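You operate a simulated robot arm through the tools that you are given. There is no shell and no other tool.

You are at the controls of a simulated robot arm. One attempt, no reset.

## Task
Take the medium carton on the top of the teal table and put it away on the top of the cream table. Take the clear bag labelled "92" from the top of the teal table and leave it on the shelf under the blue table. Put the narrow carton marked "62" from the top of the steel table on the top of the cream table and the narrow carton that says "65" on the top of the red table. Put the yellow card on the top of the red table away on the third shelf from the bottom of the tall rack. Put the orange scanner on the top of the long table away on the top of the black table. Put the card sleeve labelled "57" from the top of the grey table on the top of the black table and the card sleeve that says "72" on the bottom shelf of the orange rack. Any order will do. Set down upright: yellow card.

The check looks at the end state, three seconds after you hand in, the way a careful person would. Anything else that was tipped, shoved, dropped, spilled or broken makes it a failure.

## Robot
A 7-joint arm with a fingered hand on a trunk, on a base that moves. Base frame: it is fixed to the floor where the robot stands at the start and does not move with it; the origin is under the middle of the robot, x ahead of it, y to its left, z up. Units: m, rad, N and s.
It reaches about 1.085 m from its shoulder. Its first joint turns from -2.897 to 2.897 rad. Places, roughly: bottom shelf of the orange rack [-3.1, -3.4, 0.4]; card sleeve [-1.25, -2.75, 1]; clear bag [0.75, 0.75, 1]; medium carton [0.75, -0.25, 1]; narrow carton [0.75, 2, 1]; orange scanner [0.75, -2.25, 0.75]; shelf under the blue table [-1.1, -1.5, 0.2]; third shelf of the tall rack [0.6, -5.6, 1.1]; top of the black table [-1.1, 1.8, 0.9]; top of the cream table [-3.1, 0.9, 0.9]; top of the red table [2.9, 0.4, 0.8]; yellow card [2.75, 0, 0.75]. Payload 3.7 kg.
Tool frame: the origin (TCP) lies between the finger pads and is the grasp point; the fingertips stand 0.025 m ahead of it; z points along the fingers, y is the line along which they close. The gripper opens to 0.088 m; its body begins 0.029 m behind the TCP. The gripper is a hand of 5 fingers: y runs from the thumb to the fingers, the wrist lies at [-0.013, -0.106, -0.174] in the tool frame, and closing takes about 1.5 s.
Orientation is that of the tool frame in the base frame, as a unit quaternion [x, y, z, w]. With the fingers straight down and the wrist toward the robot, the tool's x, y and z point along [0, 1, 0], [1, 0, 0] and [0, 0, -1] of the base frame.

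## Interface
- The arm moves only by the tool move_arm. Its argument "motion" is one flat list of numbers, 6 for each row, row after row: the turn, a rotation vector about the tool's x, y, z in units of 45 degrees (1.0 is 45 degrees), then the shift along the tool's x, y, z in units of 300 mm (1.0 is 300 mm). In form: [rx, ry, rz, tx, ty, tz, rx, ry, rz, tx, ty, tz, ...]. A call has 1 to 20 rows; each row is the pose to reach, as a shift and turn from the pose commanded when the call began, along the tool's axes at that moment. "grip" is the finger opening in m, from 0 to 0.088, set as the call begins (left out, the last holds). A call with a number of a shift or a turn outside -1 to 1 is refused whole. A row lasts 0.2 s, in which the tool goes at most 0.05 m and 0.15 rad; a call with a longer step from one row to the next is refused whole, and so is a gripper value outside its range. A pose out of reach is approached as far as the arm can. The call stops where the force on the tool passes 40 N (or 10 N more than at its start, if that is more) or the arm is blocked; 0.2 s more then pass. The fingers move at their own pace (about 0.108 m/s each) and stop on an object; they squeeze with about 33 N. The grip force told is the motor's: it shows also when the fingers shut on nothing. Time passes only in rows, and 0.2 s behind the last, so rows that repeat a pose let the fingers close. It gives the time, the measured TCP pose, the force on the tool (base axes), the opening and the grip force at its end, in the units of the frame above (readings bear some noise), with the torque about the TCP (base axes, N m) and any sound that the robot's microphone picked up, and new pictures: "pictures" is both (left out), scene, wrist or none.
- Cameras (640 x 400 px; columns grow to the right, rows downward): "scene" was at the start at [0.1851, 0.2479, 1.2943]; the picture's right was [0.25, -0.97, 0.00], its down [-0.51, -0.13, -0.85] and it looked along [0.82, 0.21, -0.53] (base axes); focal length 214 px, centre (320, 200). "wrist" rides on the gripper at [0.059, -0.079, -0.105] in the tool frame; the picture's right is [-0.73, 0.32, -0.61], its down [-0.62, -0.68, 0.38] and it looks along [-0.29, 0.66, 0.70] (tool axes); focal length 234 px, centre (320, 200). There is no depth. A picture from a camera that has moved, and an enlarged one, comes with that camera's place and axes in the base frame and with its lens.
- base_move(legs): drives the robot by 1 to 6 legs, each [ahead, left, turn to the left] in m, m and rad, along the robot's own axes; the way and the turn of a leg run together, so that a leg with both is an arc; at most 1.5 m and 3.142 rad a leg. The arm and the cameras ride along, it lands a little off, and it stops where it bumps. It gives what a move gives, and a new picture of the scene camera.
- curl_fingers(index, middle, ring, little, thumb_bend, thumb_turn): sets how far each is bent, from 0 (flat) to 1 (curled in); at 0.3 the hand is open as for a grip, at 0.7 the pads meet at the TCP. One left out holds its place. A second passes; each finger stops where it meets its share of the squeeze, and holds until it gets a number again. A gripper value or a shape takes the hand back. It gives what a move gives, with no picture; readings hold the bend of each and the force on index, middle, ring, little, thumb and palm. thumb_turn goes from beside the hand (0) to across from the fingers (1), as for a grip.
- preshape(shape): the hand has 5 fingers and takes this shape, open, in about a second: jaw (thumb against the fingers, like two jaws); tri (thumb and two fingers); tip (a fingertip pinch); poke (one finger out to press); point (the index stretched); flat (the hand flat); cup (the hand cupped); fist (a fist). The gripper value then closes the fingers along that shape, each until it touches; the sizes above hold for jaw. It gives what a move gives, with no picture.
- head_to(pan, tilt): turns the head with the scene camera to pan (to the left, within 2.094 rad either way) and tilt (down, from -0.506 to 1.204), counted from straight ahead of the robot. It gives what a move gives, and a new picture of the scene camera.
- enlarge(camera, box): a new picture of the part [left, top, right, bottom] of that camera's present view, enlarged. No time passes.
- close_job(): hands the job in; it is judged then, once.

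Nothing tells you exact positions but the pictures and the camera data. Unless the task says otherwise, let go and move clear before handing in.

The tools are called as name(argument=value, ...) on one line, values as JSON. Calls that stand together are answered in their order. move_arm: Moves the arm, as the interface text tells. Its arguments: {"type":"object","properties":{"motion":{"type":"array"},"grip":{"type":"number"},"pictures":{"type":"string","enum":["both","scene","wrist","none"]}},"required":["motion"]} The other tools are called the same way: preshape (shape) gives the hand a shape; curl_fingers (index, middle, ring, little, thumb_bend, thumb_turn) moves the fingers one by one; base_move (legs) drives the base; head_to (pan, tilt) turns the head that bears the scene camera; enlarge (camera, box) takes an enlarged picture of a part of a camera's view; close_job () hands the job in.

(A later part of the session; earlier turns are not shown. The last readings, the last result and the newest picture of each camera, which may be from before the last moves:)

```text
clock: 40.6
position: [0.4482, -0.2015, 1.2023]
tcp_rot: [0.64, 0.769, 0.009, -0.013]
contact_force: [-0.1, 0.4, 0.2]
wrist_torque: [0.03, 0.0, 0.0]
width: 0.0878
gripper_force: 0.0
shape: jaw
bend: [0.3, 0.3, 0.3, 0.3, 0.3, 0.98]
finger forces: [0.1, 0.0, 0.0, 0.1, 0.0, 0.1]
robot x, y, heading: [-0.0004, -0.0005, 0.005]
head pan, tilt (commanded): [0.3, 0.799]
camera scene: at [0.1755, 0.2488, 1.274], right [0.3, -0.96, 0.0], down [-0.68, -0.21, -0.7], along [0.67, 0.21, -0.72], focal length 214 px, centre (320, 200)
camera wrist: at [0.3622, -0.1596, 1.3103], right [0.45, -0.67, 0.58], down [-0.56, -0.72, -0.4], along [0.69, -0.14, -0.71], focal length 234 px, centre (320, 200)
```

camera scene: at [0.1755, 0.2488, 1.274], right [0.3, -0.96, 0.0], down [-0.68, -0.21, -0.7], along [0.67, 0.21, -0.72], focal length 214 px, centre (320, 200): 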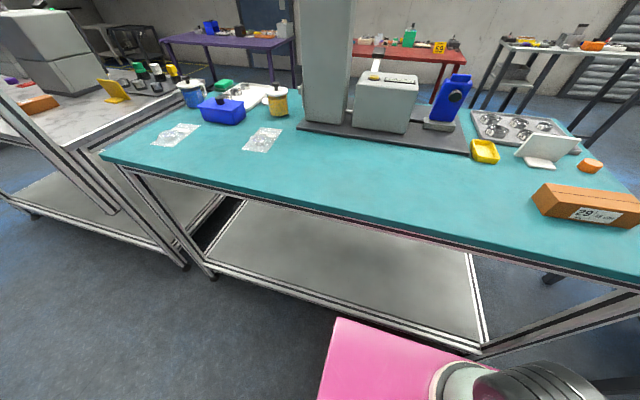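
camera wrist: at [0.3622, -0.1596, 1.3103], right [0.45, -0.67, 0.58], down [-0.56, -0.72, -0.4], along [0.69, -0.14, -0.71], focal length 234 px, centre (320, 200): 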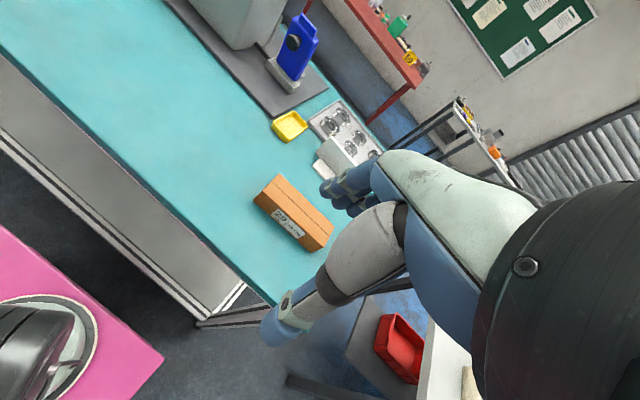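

The arm now works freely in front. I straighten the tool and move closer above the carton to measure it.

head_to(pan=-0.4, tilt=0.9)

move_arm(motion=[-0.002, -0.01, 0.058, -0.034, 0.089, 0.067, -0.004, -0.02, 0.117, -0.069, 0.178, 0.135, -0.005, -0.03, 0.175, -0.103, 0.268, 0.202, -0.007, -0.04, 0.233, -0.137, 0.357, 0.27, -0.007, -0.04, 0.233, -0.137, 0.357, 0.27], pictures="both")

enlarge(camera="wrist", box=[160, 100, 420, 262])

enlarge(camera="scene", box=[320, 60, 480, 160])

```text
clock: 41.7
position: [0.4496, -0.2016, 1.2026]
tcp_rot: [0.639, 0.769, 0.011, -0.013]
contact_force: [0.2, -0.4, 0.2]
wrist_torque: [-0.02, -0.04, -0.02]
width: 0.0881
gripper_force: 0.0
shape: jaw
bend: [0.3, 0.3, 0.3, 0.3, 0.3, 0.98]
finger forces: [0.0, 0.0, 0.0, 0.0, 0.0, 0.0]
robot x, y, heading: [-0.0018, -0.0017, -0.003]
head pan, tilt (commanded): [-0.4, 0.901]
camera scene: at [0.1681, 0.1959, 1.266], right [-0.39, -0.92, 0.0], down [-0.72, 0.3, -0.62], along [0.57, -0.24, -0.78], focal length 214 px, centre (320, 200)
```

scene: 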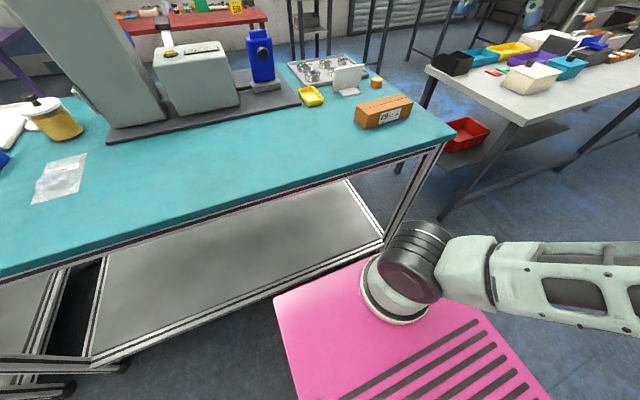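

```text
clock: 42.9
position: [0.5625, -0.2193, 1.1179]
tcp_rot: [0.707, 0.707, 0.0, 0.0]
contact_force: [-0.5, -0.4, -0.3]
wrist_torque: [0.02, -0.01, 0.05]
width: 0.0878
gripper_force: 0.0
shape: jaw
bend: [0.3, 0.3, 0.3, 0.3, 0.3, 0.98]
finger forces: [0.0, 0.1, 0.1, 0.0, 0.0, 0.0]
robot x, y, heading: [0.0005, -0.0014, -0.002]
head pan, tilt (commanded): [-0.4, 0.901]
camera scene: at [0.168, 0.1958, 1.266], right [-0.39, -0.92, 0.0], down [-0.72, 0.3, -0.62], along [0.57, -0.24, -0.78], focal length 214 px, centre (320, 200)
camera wrist: at [0.4829, -0.1576, 1.2246], right [0.32, -0.73, 0.61], down [-0.68, -0.62, -0.38], along [0.66, -0.29, -0.7], focal length 234 px, centre (320, 200)
```

scene: 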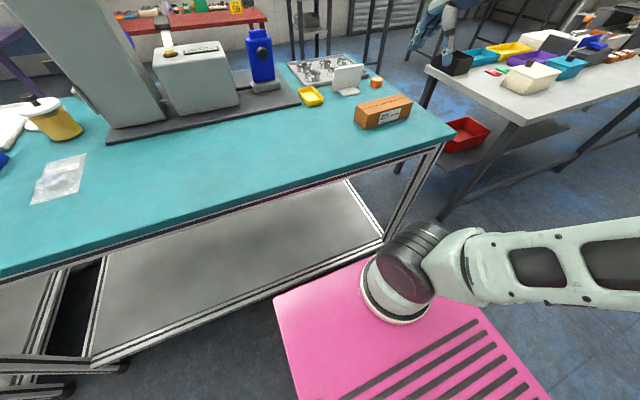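
wrist: 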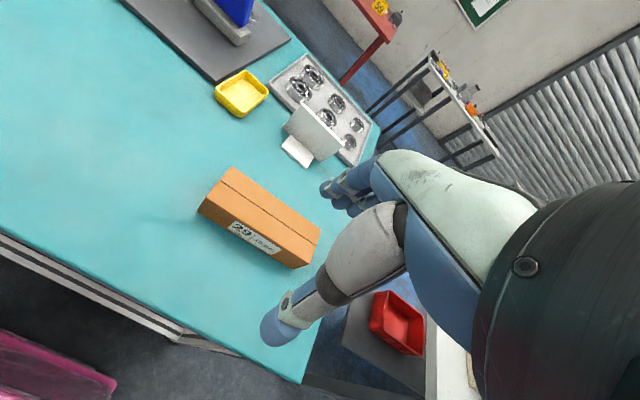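

```text
2.46 times, centred on (290, 181) of wrist
camera zoom: at [0.4829, -0.1576, 1.2246], right [0.32, -0.73, 0.61], down [-0.68, -0.62, -0.38], along [0.66, -0.29, -0.7], focal length 576 px, centre (394, 247)
```

zoom: 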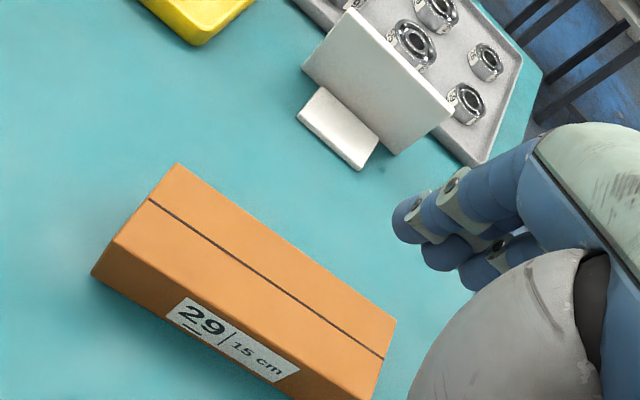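

```text
4.00 times, centred on (400, 110) of scene
camera zoom: at [0.168, 0.1958, 1.266], right [-0.39, -0.92, 0.0], down [-0.72, 0.3, -0.62], along [0.57, -0.24, -0.78], focal length 858 px, centre (0, 560)
```

zoom: 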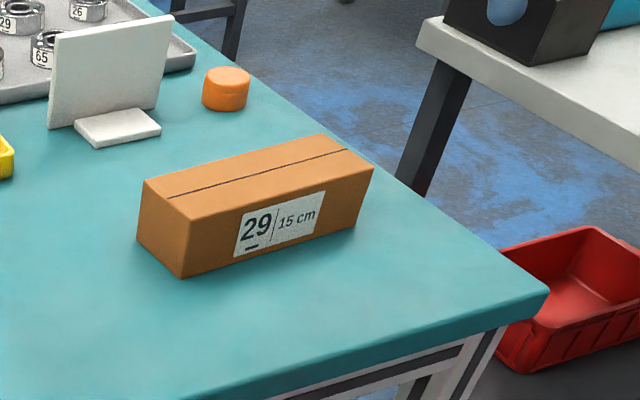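

Carton top is at z≈0.95, centre about (0.663, -0.217), 0.06 wide, turned by about 0.07 rad. I move over it with matching yaw and check.

move_arm(motion=[0, 0, -0.03, 0.002, 0.112, 0, 0, 0, -0.06, 0.005, 0.224, 0, 0, 0, -0.093, 0.007, 0.335, 0, 0, 0, -0.093, 0.007, 0.335, 0.15, 0, 0, -0.093, 0.007, 0.335, 0.3, 0, 0, -0.093, 0.007, 0.335, 0.3], grip=0.088, pictures="both")

enlarge(camera="wrist", box=[160, 160, 400, 310])

```text
clock: 44.3
position: [0.6605, -0.2159, 1.0299]
tcp_rot: [0.68, 0.733, 0.001, 0.0]
contact_force: [0.5, -0.3, -0.2]
wrist_torque: [-0.01, 0.02, 0.0]
width: 0.0881
gripper_force: 0.0
shape: jaw
bend: [0.3, 0.3, 0.3, 0.3, 0.3, 0.98]
finger forces: [0.0, 0.1, 0.1, 0.1, 0.0, 0.1]
robot x, y, heading: [-0.0029, -0.0012, 0.001]
head pan, tilt (commanded): [-0.4, 0.901]
camera scene: at [0.1681, 0.1958, 1.266], right [-0.39, -0.92, 0.0], down [-0.72, 0.3, -0.62], along [0.57, -0.24, -0.78], focal length 214 px, centre (320, 200)
camera wrist: at [0.5792, -0.1617, 1.1364], right [0.38, -0.7, 0.61], down [-0.63, -0.67, -0.38], along [0.68, -0.24, -0.7], focal length 234 px, centre (320, 200)
```

scene: 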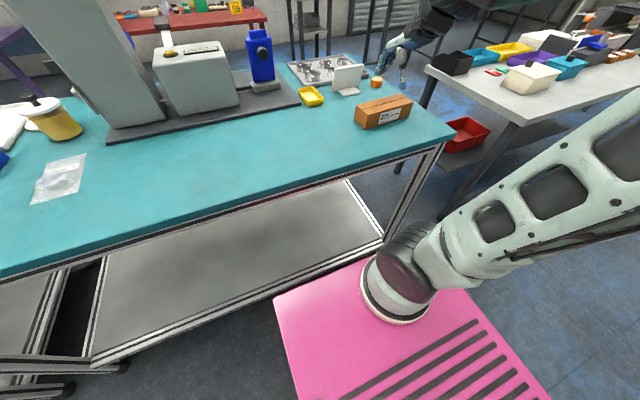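
wrist: 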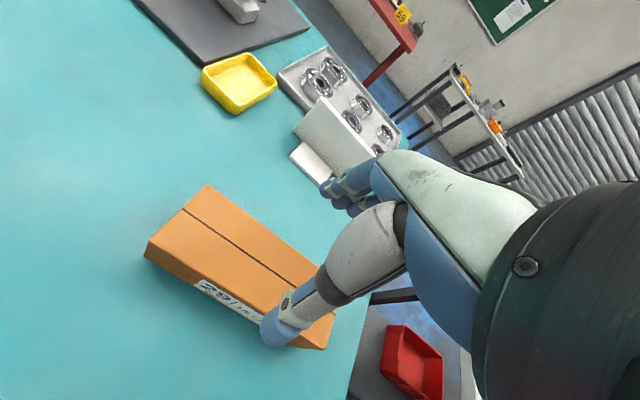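

```text
2.67 times, centred on (280, 235) of wrist
camera zoom: at [0.5792, -0.1617, 1.1364], right [0.38, -0.7, 0.61], down [-0.63, -0.67, -0.38], along [0.68, -0.24, -0.7], focal length 624 px, centre (427, 107)
```

zoom: 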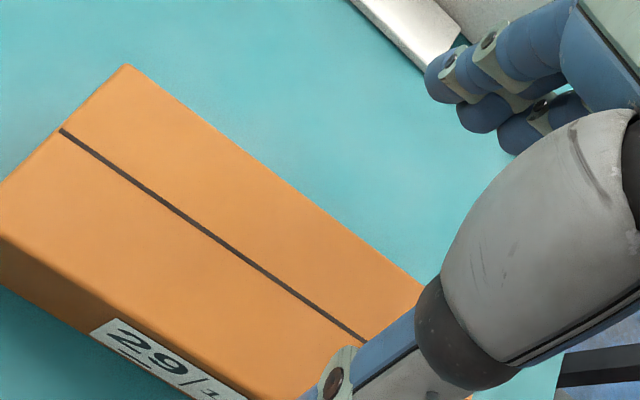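

The TCP is centred over the carton. I descend around it and close.

move_arm(motion=[0, 0, 0, 0, 0, 0.1, 0, 0, 0, 0, 0, 0.2, 0, 0, 0, 0, 0, 0.3, 0, 0, 0, 0, 0, 0.3], grip=0.088, pictures="wrist")

```text
clock: 45.3
position: [0.6626, -0.2165, 0.9389]
tcp_rot: [0.68, 0.733, 0.0, -0.001]
contact_force: [0.0, -0.1, 0.2]
wrist_torque: [0.01, -0.04, 0.04]
width: 0.0877
gripper_force: 0.1
shape: jaw
bend: [0.3, 0.3, 0.3, 0.3, 0.3, 0.98]
finger forces: [0.0, 0.1, 0.1, 0.0, 0.1, 0.0]
robot x, y, heading: [-0.0008, -0.0025, -0.002]
head pan, tilt (commanded): [-0.4, 0.901]
camera wrist: at [0.579, -0.1617, 1.046], right [0.37, -0.7, 0.61], down [-0.63, -0.67, -0.38], along [0.68, -0.24, -0.7], focal length 234 px, centre (320, 200)
```

wrist: 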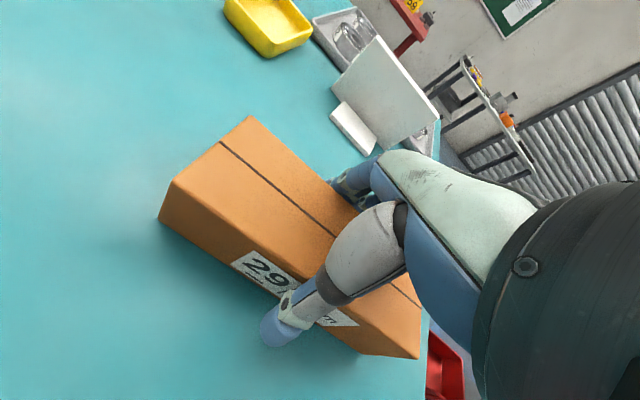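

The carton is between the thumb and fingers. I close the grip.

move_arm(motion=[0, 0, 0, 0, 0, 0, 0, 0, 0, 0, 0, 0, 0, 0, 0, 0, 0, 0, 0, 0, 0, 0, 0, 0, 0, 0, 0, 0, 0, 0, 0, 0, 0, 0, 0, 0, 0, 0, 0, 0, 0, 0, 0, 0, 0, 0, 0, 0], grip=0.0, pictures="wrist")

```text
clock: 47.1
position: [0.6617, -0.2176, 0.9406]
tcp_rot: [0.681, 0.732, 0.0, 0.0]
contact_force: [0.6, -0.1, -0.7]
wrist_torque: [-0.08, -0.05, 0.14]
width: 0.0558
gripper_force: 32.7
shape: jaw
bend: [0.29, 0.41, 0.38, 0.36, 0.6, 0.99]
finger forces: [16.1, 8.6, 3.8, 2.8, 30.8, 0.0]
robot x, y, heading: [-0.0022, -0.0014, 0.002]
head pan, tilt (commanded): [-0.4, 0.901]
camera wrist: at [0.579, -0.1616, 1.0462], right [0.38, -0.7, 0.61], down [-0.63, -0.67, -0.38], along [0.68, -0.24, -0.7], focal length 234 px, centre (320, 200)
```

wrist: 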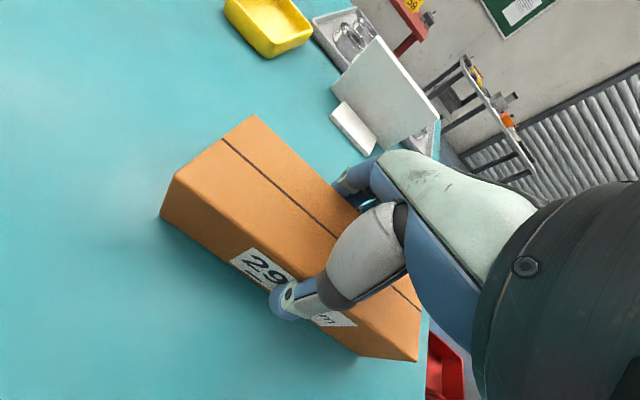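

The carton is gripped (width 0.056, 32.7 N). I lift it.

move_arm(motion=[0, 0, 0, 0, 0, -0.06, 0, 0, 0, 0, 0, -0.12, 0, 0, 0, 0, 0, -0.25, 0, 0, 0, 0, 0, -0.4, 0, 0, 0, 0, 0, -0.55, 0, 0, 0, 0, 0, -0.7, 0, 0, 0, 0, 0, -0.85], pictures="both")

```text
clock: 48.7
position: [0.6625, -0.2187, 1.1953]
tcp_rot: [0.681, 0.733, 0.0, 0.0]
contact_force: [0.5, -0.2, -3.4]
wrist_torque: [0.02, 0.02, -0.04]
width: 0.0553
gripper_force: 32.8
shape: jaw
bend: [0.29, 0.41, 0.39, 0.42, 0.61, 0.97]
finger forces: [16.5, 8.3, 3.7, 2.3, 31.2, 0.0]
robot x, y, heading: [-0.0003, -0.0008, -0.001]
head pan, tilt (commanded): [-0.4, 0.901]
camera scene: at [0.1682, 0.1958, 1.266], right [-0.39, -0.92, 0.0], down [-0.72, 0.3, -0.62], along [0.57, -0.24, -0.78], focal length 214 px, centre (320, 200)
camera wrist: at [0.5796, -0.1647, 1.3008], right [0.38, -0.7, 0.61], down [-0.63, -0.67, -0.38], along [0.68, -0.24, -0.7], focal length 234 px, centre (320, 200)
```

scene: 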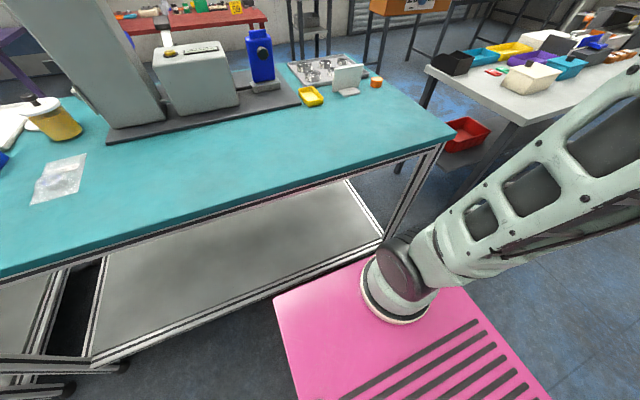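
wrist: 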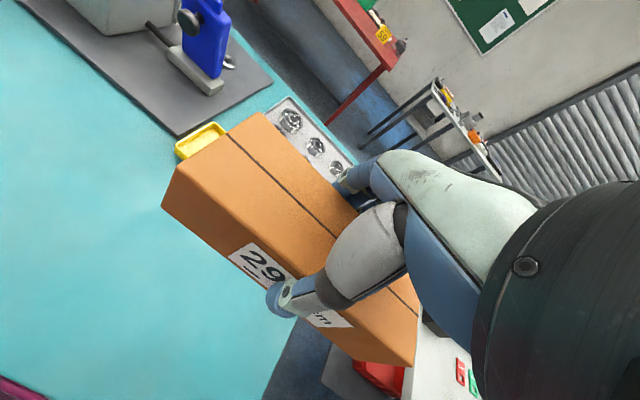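

The carton is held securely. I retract it over the platform for travelling, then look around for the route to the cream table.

move_arm(motion=[0, 0, 0, 0.039, -0.153, 0, 0, 0, 0, 0.079, -0.306, 0, 0, 0, 0, 0.118, -0.46, 0, 0, 0, 0, 0.157, -0.613, 0, 0, 0, 0, 0.197, -0.766, 0, 0, 0, 0, 0.236, -0.919, 0, 0, 0, 0, 0.236, -0.919, 0], pictures="wrist")

head_to(pan=1.6, tilt=0.4)

head_to(pan=2.09, tilt=0.4)

```text
clock: 50.3
position: [0.3816, -0.1672, 1.1922]
tcp_rot: [0.681, 0.732, 0.001, 0.0]
contact_force: [0.3, -0.3, -3.6]
wrist_torque: [-0.01, 0.03, 0.0]
width: 0.0556
gripper_force: 33.8
shape: jaw
bend: [0.29, 0.41, 0.39, 0.42, 0.61, 0.97]
finger forces: [16.7, 8.5, 3.8, 2.2, 31.4, 0.0]
robot x, y, heading: [0.0003, -0.0015, -0.004]
head pan, tilt (commanded): [-0.4, 0.901]
camera wrist: at [0.2999, -0.1123, 1.2988], right [0.38, -0.7, 0.61], down [-0.63, -0.67, -0.38], along [0.68, -0.24, -0.7], focal length 234 px, centre (320, 200)
```

wrist: 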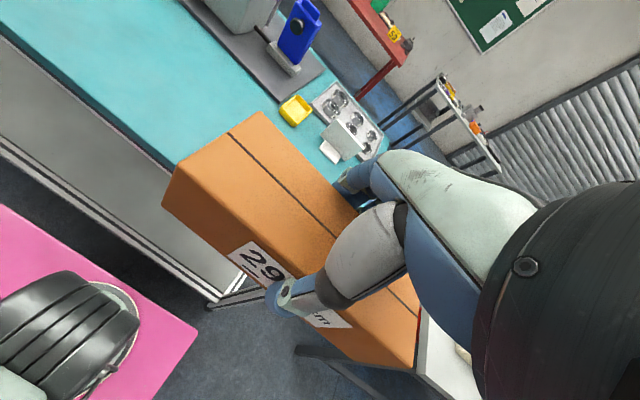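

```text
clock: 52.2
position: [0.3829, -0.1675, 1.1926]
tcp_rot: [0.681, 0.732, 0.0, 0.0]
contact_force: [-0.4, 0.6, -3.8]
wrist_torque: [0.01, 0.0, -0.03]
width: 0.0552
gripper_force: 33.0
shape: jaw
bend: [0.29, 0.41, 0.39, 0.42, 0.61, 0.97]
finger forces: [16.7, 8.5, 3.9, 2.2, 31.5, 0.0]
robot x, y, heading: [0.0023, -0.0013, 0.003]
head pan, tilt (commanded): [1.6, 0.4]
camera scene: at [0.0959, 0.3178, 1.309], right [1.0, 0.03, 0.0], down [0.01, -0.39, -0.92], along [-0.03, 0.92, -0.39], focal length 214 px, centre (320, 200)
```

scene: 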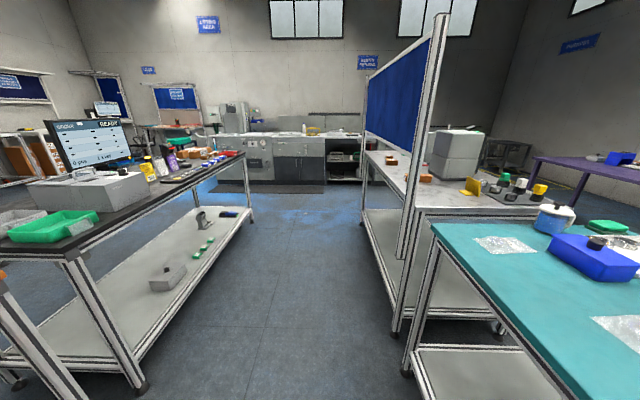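

```text
clock: 53.2
position: [0.3823, -0.1665, 1.1929]
tcp_rot: [0.681, 0.732, -0.001, 0.001]
contact_force: [-0.2, -0.6, -3.3]
wrist_torque: [0.0, -0.01, 0.0]
width: 0.0557
gripper_force: 33.0
shape: jaw
bend: [0.29, 0.41, 0.39, 0.42, 0.61, 0.97]
finger forces: [16.7, 8.5, 3.9, 2.3, 31.4, 0.1]
robot x, y, heading: [-0.0003, -0.0042, -0.004]
head pan, tilt (commanded): [2.089, 0.4]
camera scene: at [0.0527, 0.3057, 1.3091], right [0.87, 0.49, 0.0], down [0.19, -0.34, -0.92], along [-0.46, 0.8, -0.39], focal length 214 px, centre (320, 200)
```

scene: 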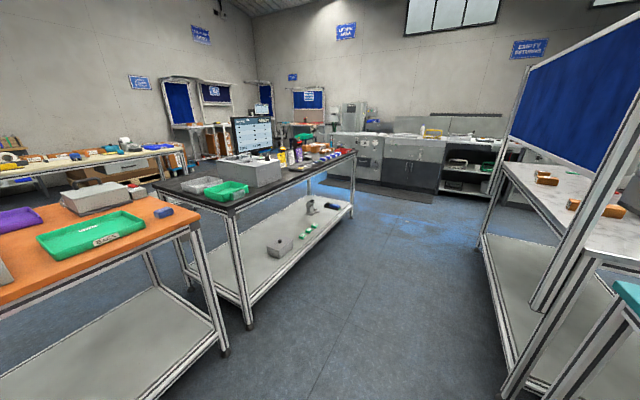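

The cream table is in the row behind the black/orange tables, so I must go around. I check the parasol above me and the black table's far end before driving.

head_to(pan=2.09, tilt=-0.5)

head_to(pan=-1.9, tilt=-0.5)

head_to(pan=1.57, tilt=0.0)

```text
clock: 54.4
position: [0.3823, -0.1673, 1.193]
tcp_rot: [0.681, 0.733, 0.001, 0.0]
contact_force: [-0.7, 0.4, -4.4]
wrist_torque: [0.01, -0.01, -0.01]
width: 0.0556
gripper_force: 33.6
shape: jaw
bend: [0.29, 0.41, 0.39, 0.42, 0.61, 0.97]
finger forces: [16.7, 8.4, 3.9, 2.2, 31.4, 0.1]
robot x, y, heading: [-0.0006, -0.0005, 0.002]
head pan, tilt (commanded): [2.089, -0.499]
camera scene: at [0.0653, 0.2835, 1.386], right [0.87, 0.5, 0.0], down [-0.24, 0.42, -0.88], along [-0.44, 0.76, 0.48], focal length 214 px, centre (320, 200)
```

scene: 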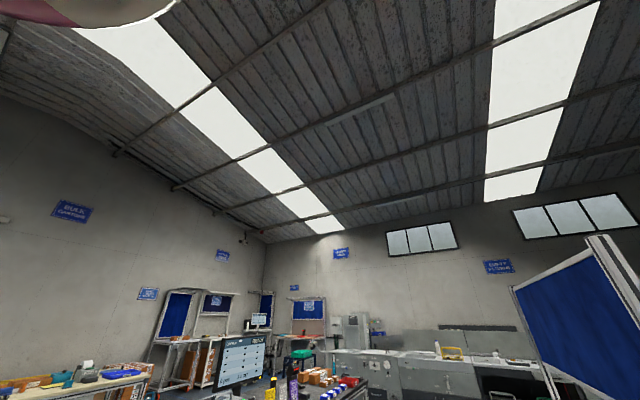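

```text
clock: 57.6
position: [0.3823, -0.1672, 1.1933]
tcp_rot: [0.68, 0.733, 0.0, 0.0]
contact_force: [-0.3, 0.3, -3.5]
wrist_torque: [-0.03, -0.04, 0.0]
width: 0.0554
gripper_force: 33.5
shape: jaw
bend: [0.29, 0.41, 0.39, 0.42, 0.61, 0.97]
finger forces: [16.7, 8.5, 3.9, 2.2, 31.4, 0.1]
robot x, y, heading: [-0.0026, -0.0005, -0.005]
head pan, tilt (commanded): [-1.901, -0.499]
camera scene: at [0.0769, 0.1617, 1.3861], right [-0.95, 0.32, 0.0], down [-0.15, -0.45, -0.88], along [-0.28, -0.83, 0.48], focal length 214 px, centre (320, 200)
```

scene: 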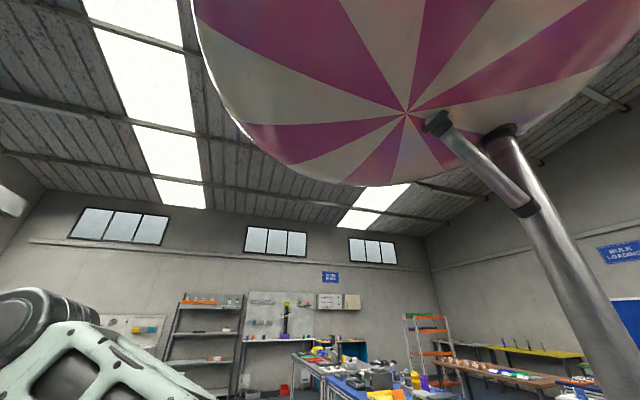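

```text
clock: 60.5
position: [0.3832, -0.1667, 1.1936]
tcp_rot: [0.68, 0.733, -0.001, -0.001]
contact_force: [0.2, 1.2, -4.5]
wrist_torque: [0.02, 0.0, 0.01]
width: 0.0556
gripper_force: 33.3
shape: jaw
bend: [0.29, 0.41, 0.39, 0.42, 0.61, 0.97]
finger forces: [16.6, 8.5, 4.0, 2.1, 31.3, 0.1]
robot x, y, heading: [0.0012, -0.0021, 0.0]
head pan, tilt (commanded): [1.571, 0.0]
camera scene: at [0.0986, 0.3152, 1.346], right [1.0, 0.0, 0.0], down [0.0, 0.0, -1.0], along [0.0, 1.0, 0.0], focal length 214 px, centre (320, 200)
```

scene: 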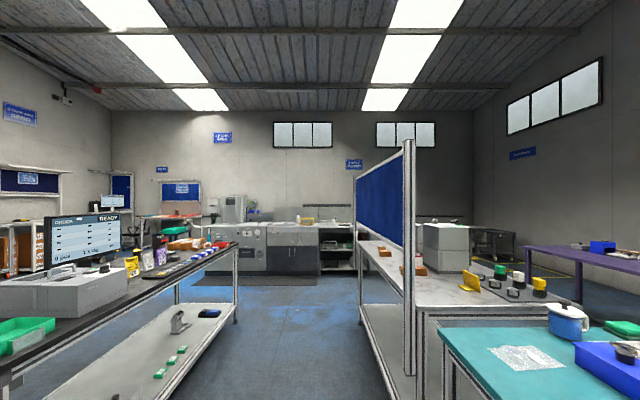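

The parasol stays within my footprint at about z 1.7. I check where the elbow is before turning in the aisle.

head_to(pan=-0.9, tilt=0.4)

head_to(pan=-1.6, tilt=0.4)

```text
clock: 62.8
position: [0.3829, -0.1667, 1.1933]
tcp_rot: [0.681, 0.732, 0.0, 0.001]
contact_force: [0.0, 0.9, -3.3]
wrist_torque: [-0.01, -0.02, 0.0]
width: 0.0554
gripper_force: 32.9
shape: jaw
bend: [0.29, 0.41, 0.39, 0.42, 0.61, 0.97]
finger forces: [16.6, 8.5, 3.9, 2.2, 31.2, 0.1]
robot x, y, heading: [0.0004, -0.0009, 0.004]
head pan, tilt (commanded): [-0.901, 0.4]
camera scene: at [0.1561, 0.1526, 1.309], right [-0.78, -0.62, 0.0], down [-0.24, 0.3, -0.92], along [0.57, -0.72, -0.39], focal length 214 px, centre (320, 200)
```

scene: 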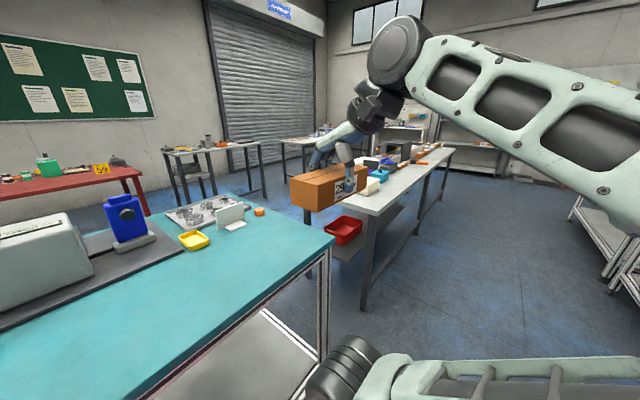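

```text
clock: 63.9
position: [0.3836, -0.1674, 1.1927]
tcp_rot: [0.681, 0.732, -0.001, 0.0]
contact_force: [-0.5, -0.2, -3.6]
wrist_torque: [0.01, -0.02, -0.02]
width: 0.0554
gripper_force: 33.2
shape: jaw
bend: [0.29, 0.41, 0.39, 0.42, 0.61, 0.97]
finger forces: [16.7, 8.5, 3.9, 2.2, 31.3, 0.1]
robot x, y, heading: [0.0022, 0.0025, -0.001]
head pan, tilt (commanded): [-1.6, 0.4]
camera scene: at [0.0959, 0.1326, 1.309], right [-1.0, 0.03, 0.0], down [0.01, 0.39, -0.92], along [-0.03, -0.92, -0.39], focal length 214 px, centre (320, 200)
```

scene: 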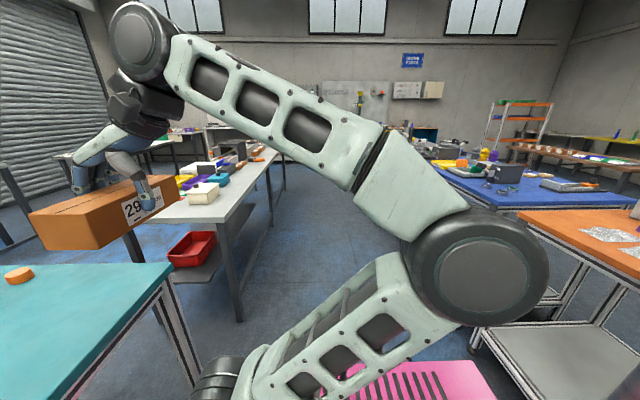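

The elbow stays over my platform. I back up slightly, turn left, drive along the aisle to y≈3.25 and turn to face -x.

head_to(pan=0.0, tilt=0.4)

base_move(legs=[[-0.12, 0, 0], [0, 0, 1.571], [1.0, 0, 0]])

```text
clock: 65.5
position: [0.3839, -0.1672, 1.1937]
tcp_rot: [0.681, 0.733, 0.0, 0.001]
contact_force: [-0.7, 0.5, -3.5]
wrist_torque: [0.0, -0.04, -0.02]
width: 0.0553
gripper_force: 33.1
shape: jaw
bend: [0.29, 0.41, 0.39, 0.42, 0.61, 0.97]
finger forces: [16.6, 8.5, 3.8, 2.2, 31.3, 0.1]
robot x, y, heading: [-0.0006, 0.0003, 0.002]
head pan, tilt (commanded): [0.0, 0.4]
camera scene: at [0.1912, 0.2251, 1.309], right [0.0, -1.0, 0.0], down [-0.39, 0.0, -0.92], along [0.92, 0.0, -0.39], focal length 214 px, centre (320, 200)
```

scene: 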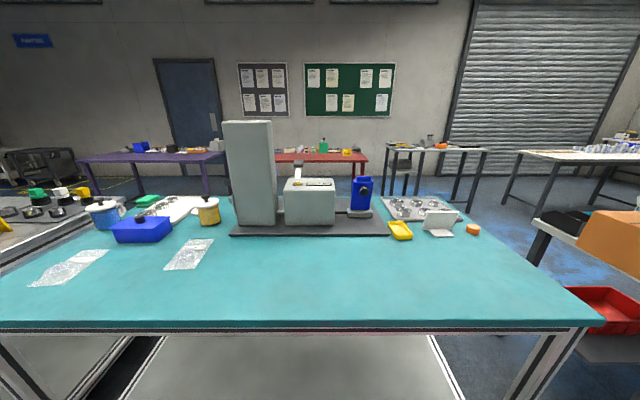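

```text
clock: 75.4
position: [0.0298, 1.3937, 1.1938]
tcp_rot: [-0.044, 0.999, 0.0, 0.0]
contact_force: [0.6, 0.3, -3.3]
wrist_torque: [0.0, 0.01, 0.0]
width: 0.0551
gripper_force: 32.8
shape: jaw
bend: [0.29, 0.41, 0.39, 0.42, 0.61, 0.97]
finger forces: [16.7, 8.2, 3.8, 2.1, 30.9, 0.0]
robot x, y, heading: [-0.1308, 1.0059, 1.585]
head pan, tilt (commanded): [0.0, 0.4]
camera scene: at [-0.3601, 1.1966, 1.309], right [1.0, 0.02, 0.0], down [0.01, -0.39, -0.92], along [-0.01, 0.92, -0.39], focal length 214 px, centre (320, 200)
```

scene: 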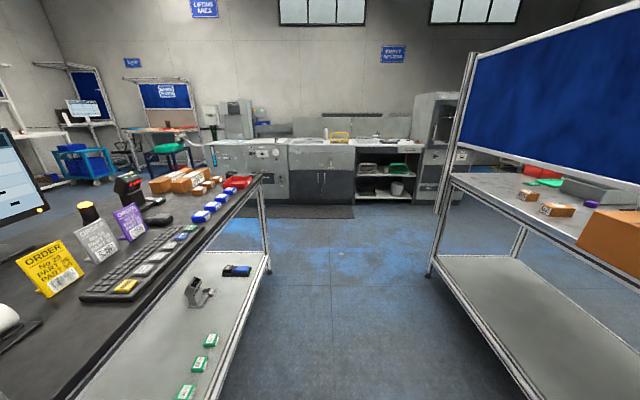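

The route is clear. I drive to the end of the aisle, turn to -x, and advance to the next aisle.

base_move(legs=[[1.2, 0, 0], [1.05, 0, 0], [0, 0, 1.557], [1.0, 0, 0]])

head_to(pan=0.9, tilt=0.4)

```text
clock: 95.0
position: [-1.5533, 3.4571, 1.1924]
tcp_rot: [0.724, -0.69, 0.0, 0.0]
contact_force: [0.9, -0.7, -3.4]
wrist_torque: [-0.01, -0.02, 0.0]
width: 0.0549
gripper_force: 32.7
shape: jaw
bend: [0.29, 0.41, 0.39, 0.42, 0.61, 0.97]
finger forces: [16.6, 8.4, 3.7, 2.0, 30.6, 0.0]
robot x, y, heading: [-1.1732, 3.2804, 3.117]
head pan, tilt (commanded): [0.0, 0.4]
camera scene: at [-1.3745, 3.0603, 1.309], right [0.03, 1.0, 0.0], down [0.39, -0.01, -0.92], along [-0.92, 0.02, -0.39], focal length 214 px, centre (320, 200)
```

scene: 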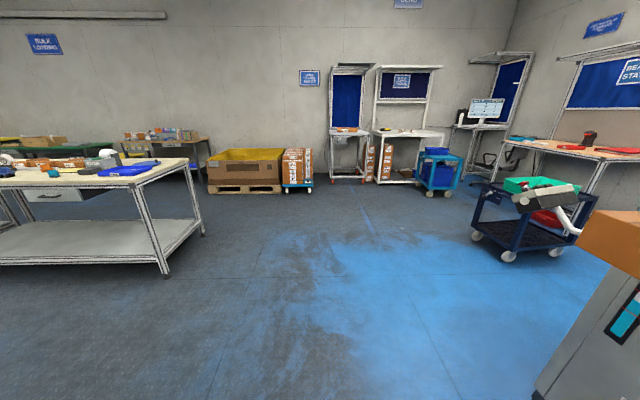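

```text
clock: 96.2
position: [-1.5529, 3.4573, 1.1927]
tcp_rot: [0.723, -0.69, -0.001, 0.0]
contact_force: [0.2, 0.0, -3.2]
wrist_torque: [0.0, -0.02, -0.03]
width: 0.0552
gripper_force: 33.0
shape: jaw
bend: [0.29, 0.41, 0.39, 0.42, 0.61, 0.97]
finger forces: [16.6, 8.2, 3.7, 2.1, 30.7, 0.0]
robot x, y, heading: [-1.1748, 3.2807, 3.116]
head pan, tilt (commanded): [0.901, 0.4]
camera scene: at [-1.3413, 2.9869, 1.309], right [-0.77, 0.64, 0.0], down [0.25, 0.3, -0.92], along [-0.59, -0.71, -0.39], focal length 214 px, centre (320, 200)
```

scene: 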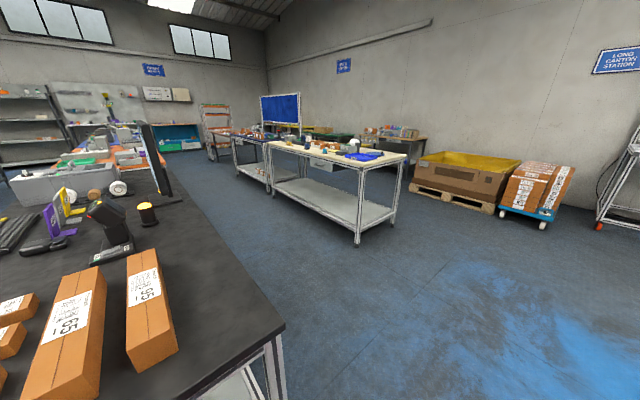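

The cream table is ahead-left. I advance to the next aisle and turn to look down it.

base_move(legs=[[0.8, 0, 0.025], [0, 0, 1.571]])

head_to(pan=-0.5, tilt=0.4)

enlarge(camera="scene", box=[160, 100, 480, 300])

```text
clock: 104.5
position: [-2.1236, 2.8962, 1.1928]
tcp_rot: [0.998, 0.061, 0.001, 0.0]
contact_force: [0.4, -0.2, -2.8]
wrist_torque: [0.01, 0.0, 0.05]
width: 0.0551
gripper_force: 32.5
shape: jaw
bend: [0.29, 0.41, 0.39, 0.42, 0.61, 0.97]
finger forces: [16.7, 8.1, 3.7, 2.0, 30.6, 0.0]
robot x, y, heading: [-1.9756, 3.288, -1.52]
head pan, tilt (commanded): [0.901, 0.4]
camera scene: at [-1.672, 3.1437, 1.309], right [-0.58, -0.81, 0.0], down [-0.32, 0.23, -0.92], along [0.75, -0.54, -0.39], focal length 214 px, centre (320, 200)
```

scene: 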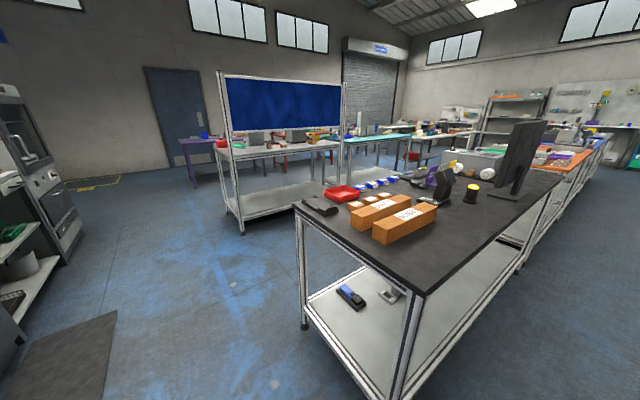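

```text
clock: 106.0
position: [-2.1238, 2.8968, 1.1934]
tcp_rot: [0.998, 0.061, 0.001, 0.0]
contact_force: [-0.8, -0.4, -2.7]
wrist_torque: [0.02, 0.01, 0.01]
width: 0.055
gripper_force: 33.0
shape: jaw
bend: [0.29, 0.41, 0.39, 0.42, 0.61, 0.97]
finger forces: [16.7, 8.2, 3.7, 1.9, 30.6, 0.1]
robot x, y, heading: [-1.9748, 3.288, -1.521]
head pan, tilt (commanded): [-0.499, 0.4]
camera scene: at [-1.7876, 3.1142, 1.309], right [-0.9, 0.43, 0.0], down [0.17, 0.35, -0.92], along [-0.4, -0.83, -0.39], focal length 214 px, centre (320, 200)
```

scene: 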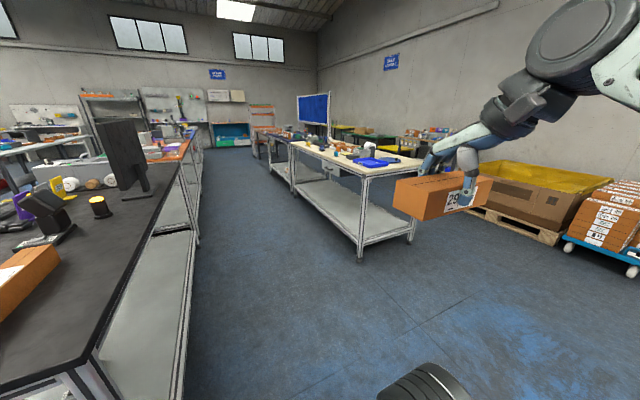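

```text
2.00 times, centred on (320, 200) of scene
camera zoom: at [-1.7876, 3.1142, 1.309], right [-0.9, 0.43, 0.0], down [0.17, 0.35, -0.92], along [-0.4, -0.83, -0.39], focal length 429 px, centre (320, 200)
```

zoom: 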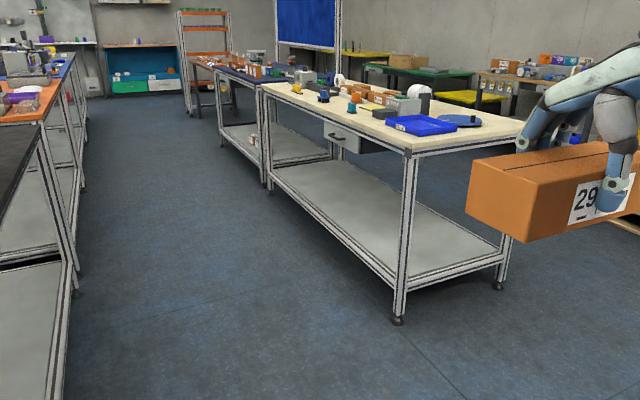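

The cream table's front edge is near x≈-2.75. I drive down the aisle and turn to face it.

base_move(legs=[[0, -0.13, -0.05], [1.0, 0, 0], [1.05, 0, 0], [0, 0, -1.571]])

head_to(pan=0.0, tilt=0.5)

enlarge(camera="scene", box=[160, 80, 640, 380])

```text
clock: 120.9
position: [-2.4885, 1.3911, 1.1938]
tcp_rot: [0.737, -0.676, 0.001, 0.0]
contact_force: [0.6, 0.6, -2.9]
wrist_torque: [0.0, -0.01, -0.02]
width: 0.0548
gripper_force: 33.1
shape: jaw
bend: [0.29, 0.41, 0.39, 0.42, 0.61, 0.97]
finger forces: [16.4, 8.2, 3.8, 2.1, 30.1, 0.0]
robot x, y, heading: [-2.1019, 1.2304, -3.129]
head pan, tilt (commanded): [-0.499, 0.4]
camera scene: at [-2.2838, 1.0453, 1.309], right [0.47, 0.88, 0.0], down [0.34, -0.18, -0.92], along [-0.81, 0.43, -0.39], focal length 214 px, centre (320, 200)
```

scene: 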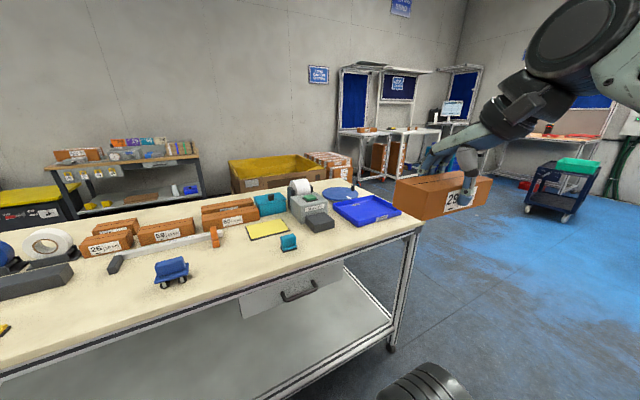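

```text
clock: 121.9
position: [-2.4882, 1.3903, 1.1921]
tcp_rot: [0.737, -0.676, 0.0, 0.001]
contact_force: [-0.2, 0.2, -3.6]
wrist_torque: [0.0, -0.02, 0.01]
width: 0.0546
gripper_force: 33.1
shape: jaw
bend: [0.29, 0.41, 0.39, 0.42, 0.61, 0.97]
finger forces: [16.3, 8.1, 3.8, 1.9, 30.3, 0.0]
robot x, y, heading: [-2.1078, 1.2283, -3.124]
head pan, tilt (commanded): [0.0, 0.499]
camera scene: at [-2.2929, 1.0009, 1.2999], right [-0.01, 1.0, 0.0], down [0.48, 0.01, -0.88], along [-0.88, -0.01, -0.48], focal length 214 px, centre (320, 200)
```

scene: 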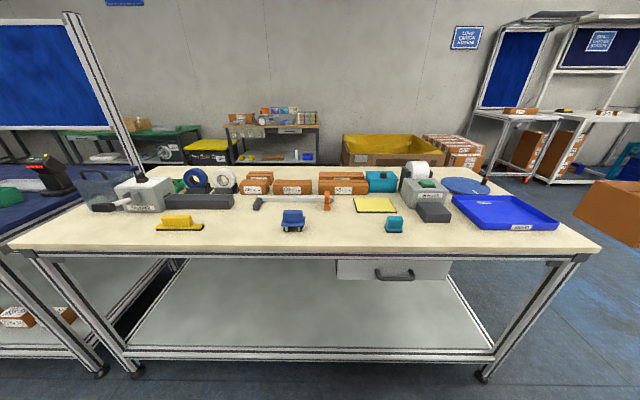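

```text
1.33 times, centred on (400, 230) of scene
camera zoom: at [-2.2929, 1.0009, 1.2999], right [-0.01, 1.0, 0.0], down [0.48, 0.01, -0.88], along [-0.88, -0.01, -0.48], focal length 286 px, centre (213, 160)
```

zoom: 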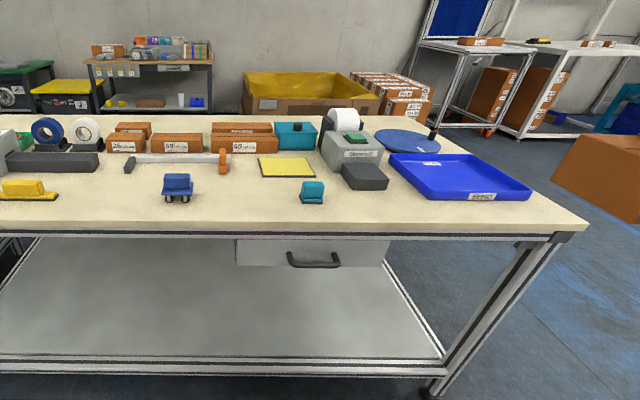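

There is a free strip on the cream table between the blue clamp (y≈0.91) and the teal clamp (y≈1.25), x≈-2.9. I extend the carton toward it at height and check with the wrist camera.

move_arm(motion=[0, 0, 0, 0.083, 0.133, 0, 0, 0, 0, 0.167, 0.267, 0, 0, 0, 0, 0.25, 0.4, 0, 0, 0, 0, 0.333, 0.533, 0, 0, 0, 0, 0.417, 0.667, 0, 0, 0, 0, 0.5, 0.8, 0], pictures="none")

move_arm(motion=[0, 0, 0, 0.083, 0.133, 0, 0, 0, 0, 0.167, 0.267, 0, 0, 0, 0, 0.25, 0.4, 0, 0, 0, 0, 0.333, 0.533, 0, 0, 0, 0, 0.413, 0.65, 0.05, 0, 0, 0, 0.413, 0.65, 0.2, 0, 0, 0, 0.413, 0.65, 0.2], pictures="both")

```text
clock: 123.3
position: [-2.7116, 1.2222, 1.1949]
tcp_rot: [0.737, -0.676, -0.002, 0.0]
contact_force: [0.9, 0.7, -3.2]
wrist_torque: [0.01, 0.03, 0.02]
width: 0.0547
gripper_force: 32.6
shape: jaw
bend: [0.29, 0.41, 0.39, 0.42, 0.61, 0.97]
finger forces: [16.7, 8.0, 3.8, 2.0, 30.7, 0.0]
robot x, y, heading: [-2.1053, 1.2308, -3.129]
head pan, tilt (commanded): [0.0, 0.499]
```

```text
clock: 124.9
position: [-2.8986, 1.0775, 1.1323]
tcp_rot: [0.737, -0.676, -0.001, 0.0]
contact_force: [0.5, -0.1, -3.3]
wrist_torque: [0.01, -0.01, 0.02]
width: 0.0547
gripper_force: 32.8
shape: jaw
bend: [0.29, 0.41, 0.4, 0.42, 0.61, 0.97]
finger forces: [16.6, 8.1, 3.9, 2.0, 30.6, 0.0]
robot x, y, heading: [-2.1034, 1.2274, -3.128]
head pan, tilt (commanded): [0.0, 0.499]
camera scene: at [-2.2929, 1.0007, 1.2999], right [-0.01, 1.0, 0.0], down [0.48, 0.01, -0.88], along [-0.88, -0.01, -0.48], focal length 214 px, centre (320, 200)
camera wrist: at [-2.8145, 1.0275, 1.239], right [-0.38, 0.7, 0.61], down [0.63, 0.68, -0.38], along [-0.68, 0.23, -0.7], focal length 234 px, centre (320, 200)
```

scene: 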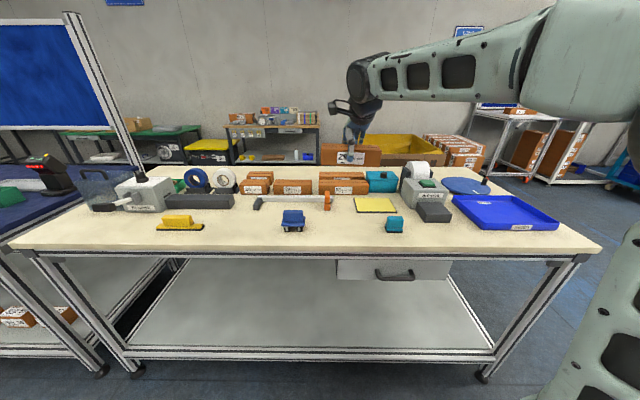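
wrist: 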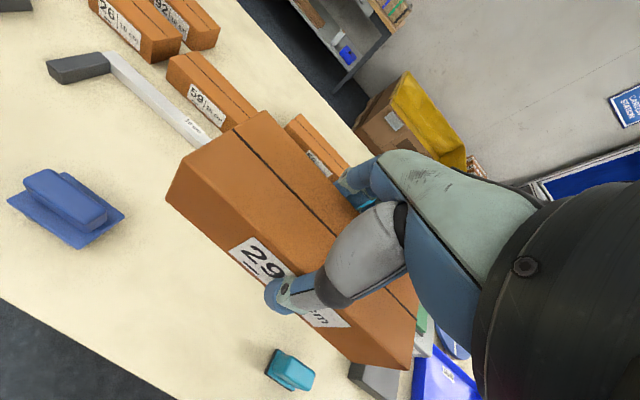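

The slot is clear: carton will sit between y≈1.00 and 1.16, clamps at 0.93 and 1.22. I lower toward the surface.

move_arm(motion=[0, 0, 0, 0, 0, 0.13, 0, 0, 0, 0, 0, 0.26, 0, 0, 0, 0, 0, 0.4, 0, 0, 0, 0, 0, 0.53, 0, 0, 0, 0, 0, 0.66, 0, 0, 0, 0, 0, 0.66], pictures="both")

```text
clock: 126.3
position: [-2.8962, 1.0799, 0.9352]
tcp_rot: [0.737, -0.676, 0.0, 0.0]
contact_force: [0.8, 0.4, -4.0]
wrist_torque: [-0.02, 0.03, 0.0]
width: 0.0543
gripper_force: 33.4
shape: jaw
bend: [0.29, 0.42, 0.4, 0.42, 0.62, 0.97]
finger forces: [16.4, 8.1, 3.9, 2.0, 30.3, 0.1]
robot x, y, heading: [-2.104, 1.2282, -3.132]
head pan, tilt (commanded): [0.0, 0.499]
camera scene: at [-2.293, 1.0007, 1.2999], right [-0.01, 1.0, 0.0], down [0.48, 0.01, -0.88], along [-0.88, -0.01, -0.48], focal length 214 px, centre (320, 200)
camera wrist: at [-2.8131, 1.0301, 1.0407], right [-0.38, 0.7, 0.61], down [0.63, 0.68, -0.38], along [-0.68, 0.23, -0.7], focal length 234 px, centre (320, 200)
```

scene: 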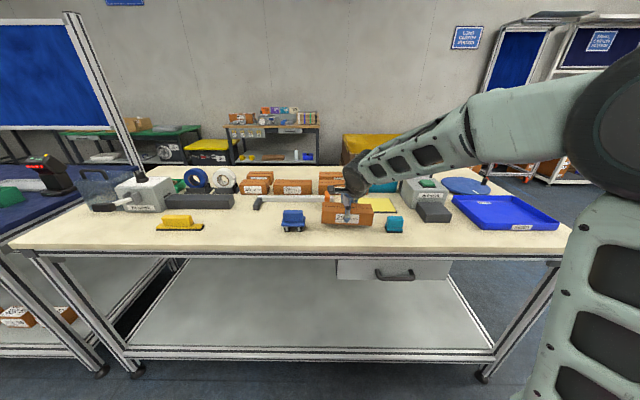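
wrist: 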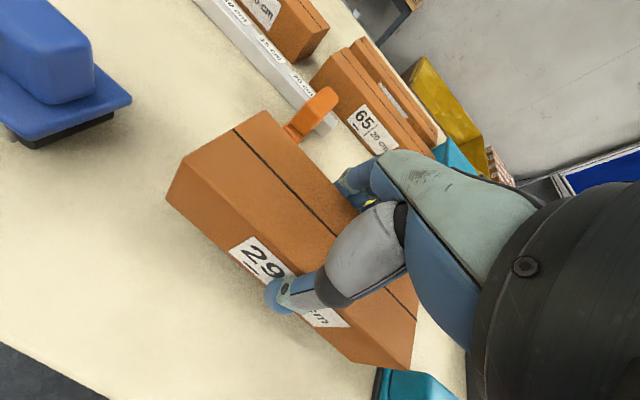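

The carton is just above the surface. I lower gently, checking the force.

move_arm(motion=[0, 0, 0, 0, 0, 0.02, 0, 0, 0, 0, 0, 0.04, 0, 0, 0, 0, 0, 0.06, 0, 0, 0, 0, 0, 0.08, 0, 0, 0, 0, 0, 0.08], pictures="none")

```text
clock: 127.5
position: [-2.8982, 1.0799, 0.9122]
tcp_rot: [0.736, -0.677, 0.0, 0.0]
contact_force: [0.7, -0.5, -2.2]
wrist_torque: [0.09, 0.01, 0.02]
width: 0.0545
gripper_force: 33.2
shape: jaw
bend: [0.29, 0.42, 0.4, 0.42, 0.62, 0.97]
finger forces: [16.3, 8.0, 3.9, 2.2, 30.4, 0.0]
robot x, y, heading: [-2.1035, 1.2302, -3.127]
head pan, tilt (commanded): [0.0, 0.499]
```

move_arm(motion=[0, 0, 0, 0, 0, 0.01, 0, 0, 0, 0, 0, 0.02, 0, 0, 0, 0, 0, 0.03, 0, 0, 0, 0, 0, 0.03], pictures="wrist")

```text
clock: 128.3
position: [-2.8977, 1.0789, 0.9092]
tcp_rot: [0.737, -0.675, -0.002, 0.006]
contact_force: [5.2, 1.6, 17.5]
wrist_torque: [0.01, -0.3, 0.01]
width: 0.0534
gripper_force: 33.2
shape: jaw
bend: [0.74, 0.42, 0.4, 0.42, 0.61, 0.97]
finger forces: [15.7, 8.1, 4.3, 1.9, 35.4, 0.0]
robot x, y, heading: [-2.1018, 1.2284, -3.128]
head pan, tilt (commanded): [0.0, 0.499]
stopped in row 4: the force on the tool passed its limit at 42 N (the readings are from after the stop); the commanded pose is now the measured one
camera wrist: at [-2.8139, 1.0305, 1.0136], right [-0.38, 0.7, 0.61], down [0.62, 0.68, -0.39], along [-0.69, 0.23, -0.69], focal length 234 px, centre (320, 200)
```

wrist: 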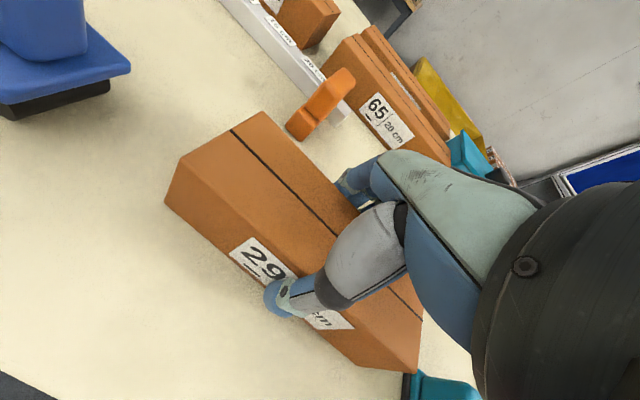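

The carton rests on the cream table. I open the hand.

move_arm(motion=[0, 0, 0, 0, 0, -0.007, 0, 0, 0, 0, 0, -0.007, 0, 0, 0, 0, 0, -0.007, 0, 0, 0, 0, 0, -0.007, 0, 0, 0, 0, 0, -0.007, 0, 0, 0, 0, 0, -0.007], grip=0.088, pictures="wrist")

```text
clock: 129.7
position: [-2.9001, 1.0795, 0.9072]
tcp_rot: [0.737, -0.676, -0.002, 0.004]
contact_force: [0.2, -0.4, 0.3]
wrist_torque: [-0.03, -0.02, -0.02]
width: 0.0873
gripper_force: 0.1
shape: jaw
bend: [0.3, 0.3, 0.3, 0.3, 0.3, 0.97]
finger forces: [0.1, 0.0, 0.0, 0.0, 0.0, 0.0]
robot x, y, heading: [-2.1063, 1.2278, -3.128]
head pan, tilt (commanded): [0.0, 0.499]
camera wrist: at [-2.8143, 1.0306, 1.0138], right [-0.38, 0.7, 0.61], down [0.62, 0.68, -0.39], along [-0.68, 0.23, -0.69], focal length 234 px, centre (320, 200)
```

wrist: 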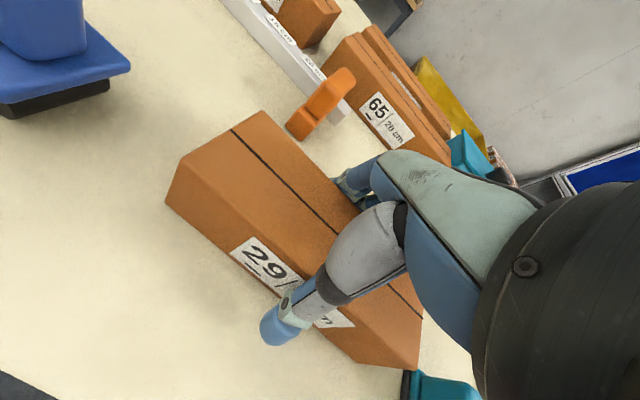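

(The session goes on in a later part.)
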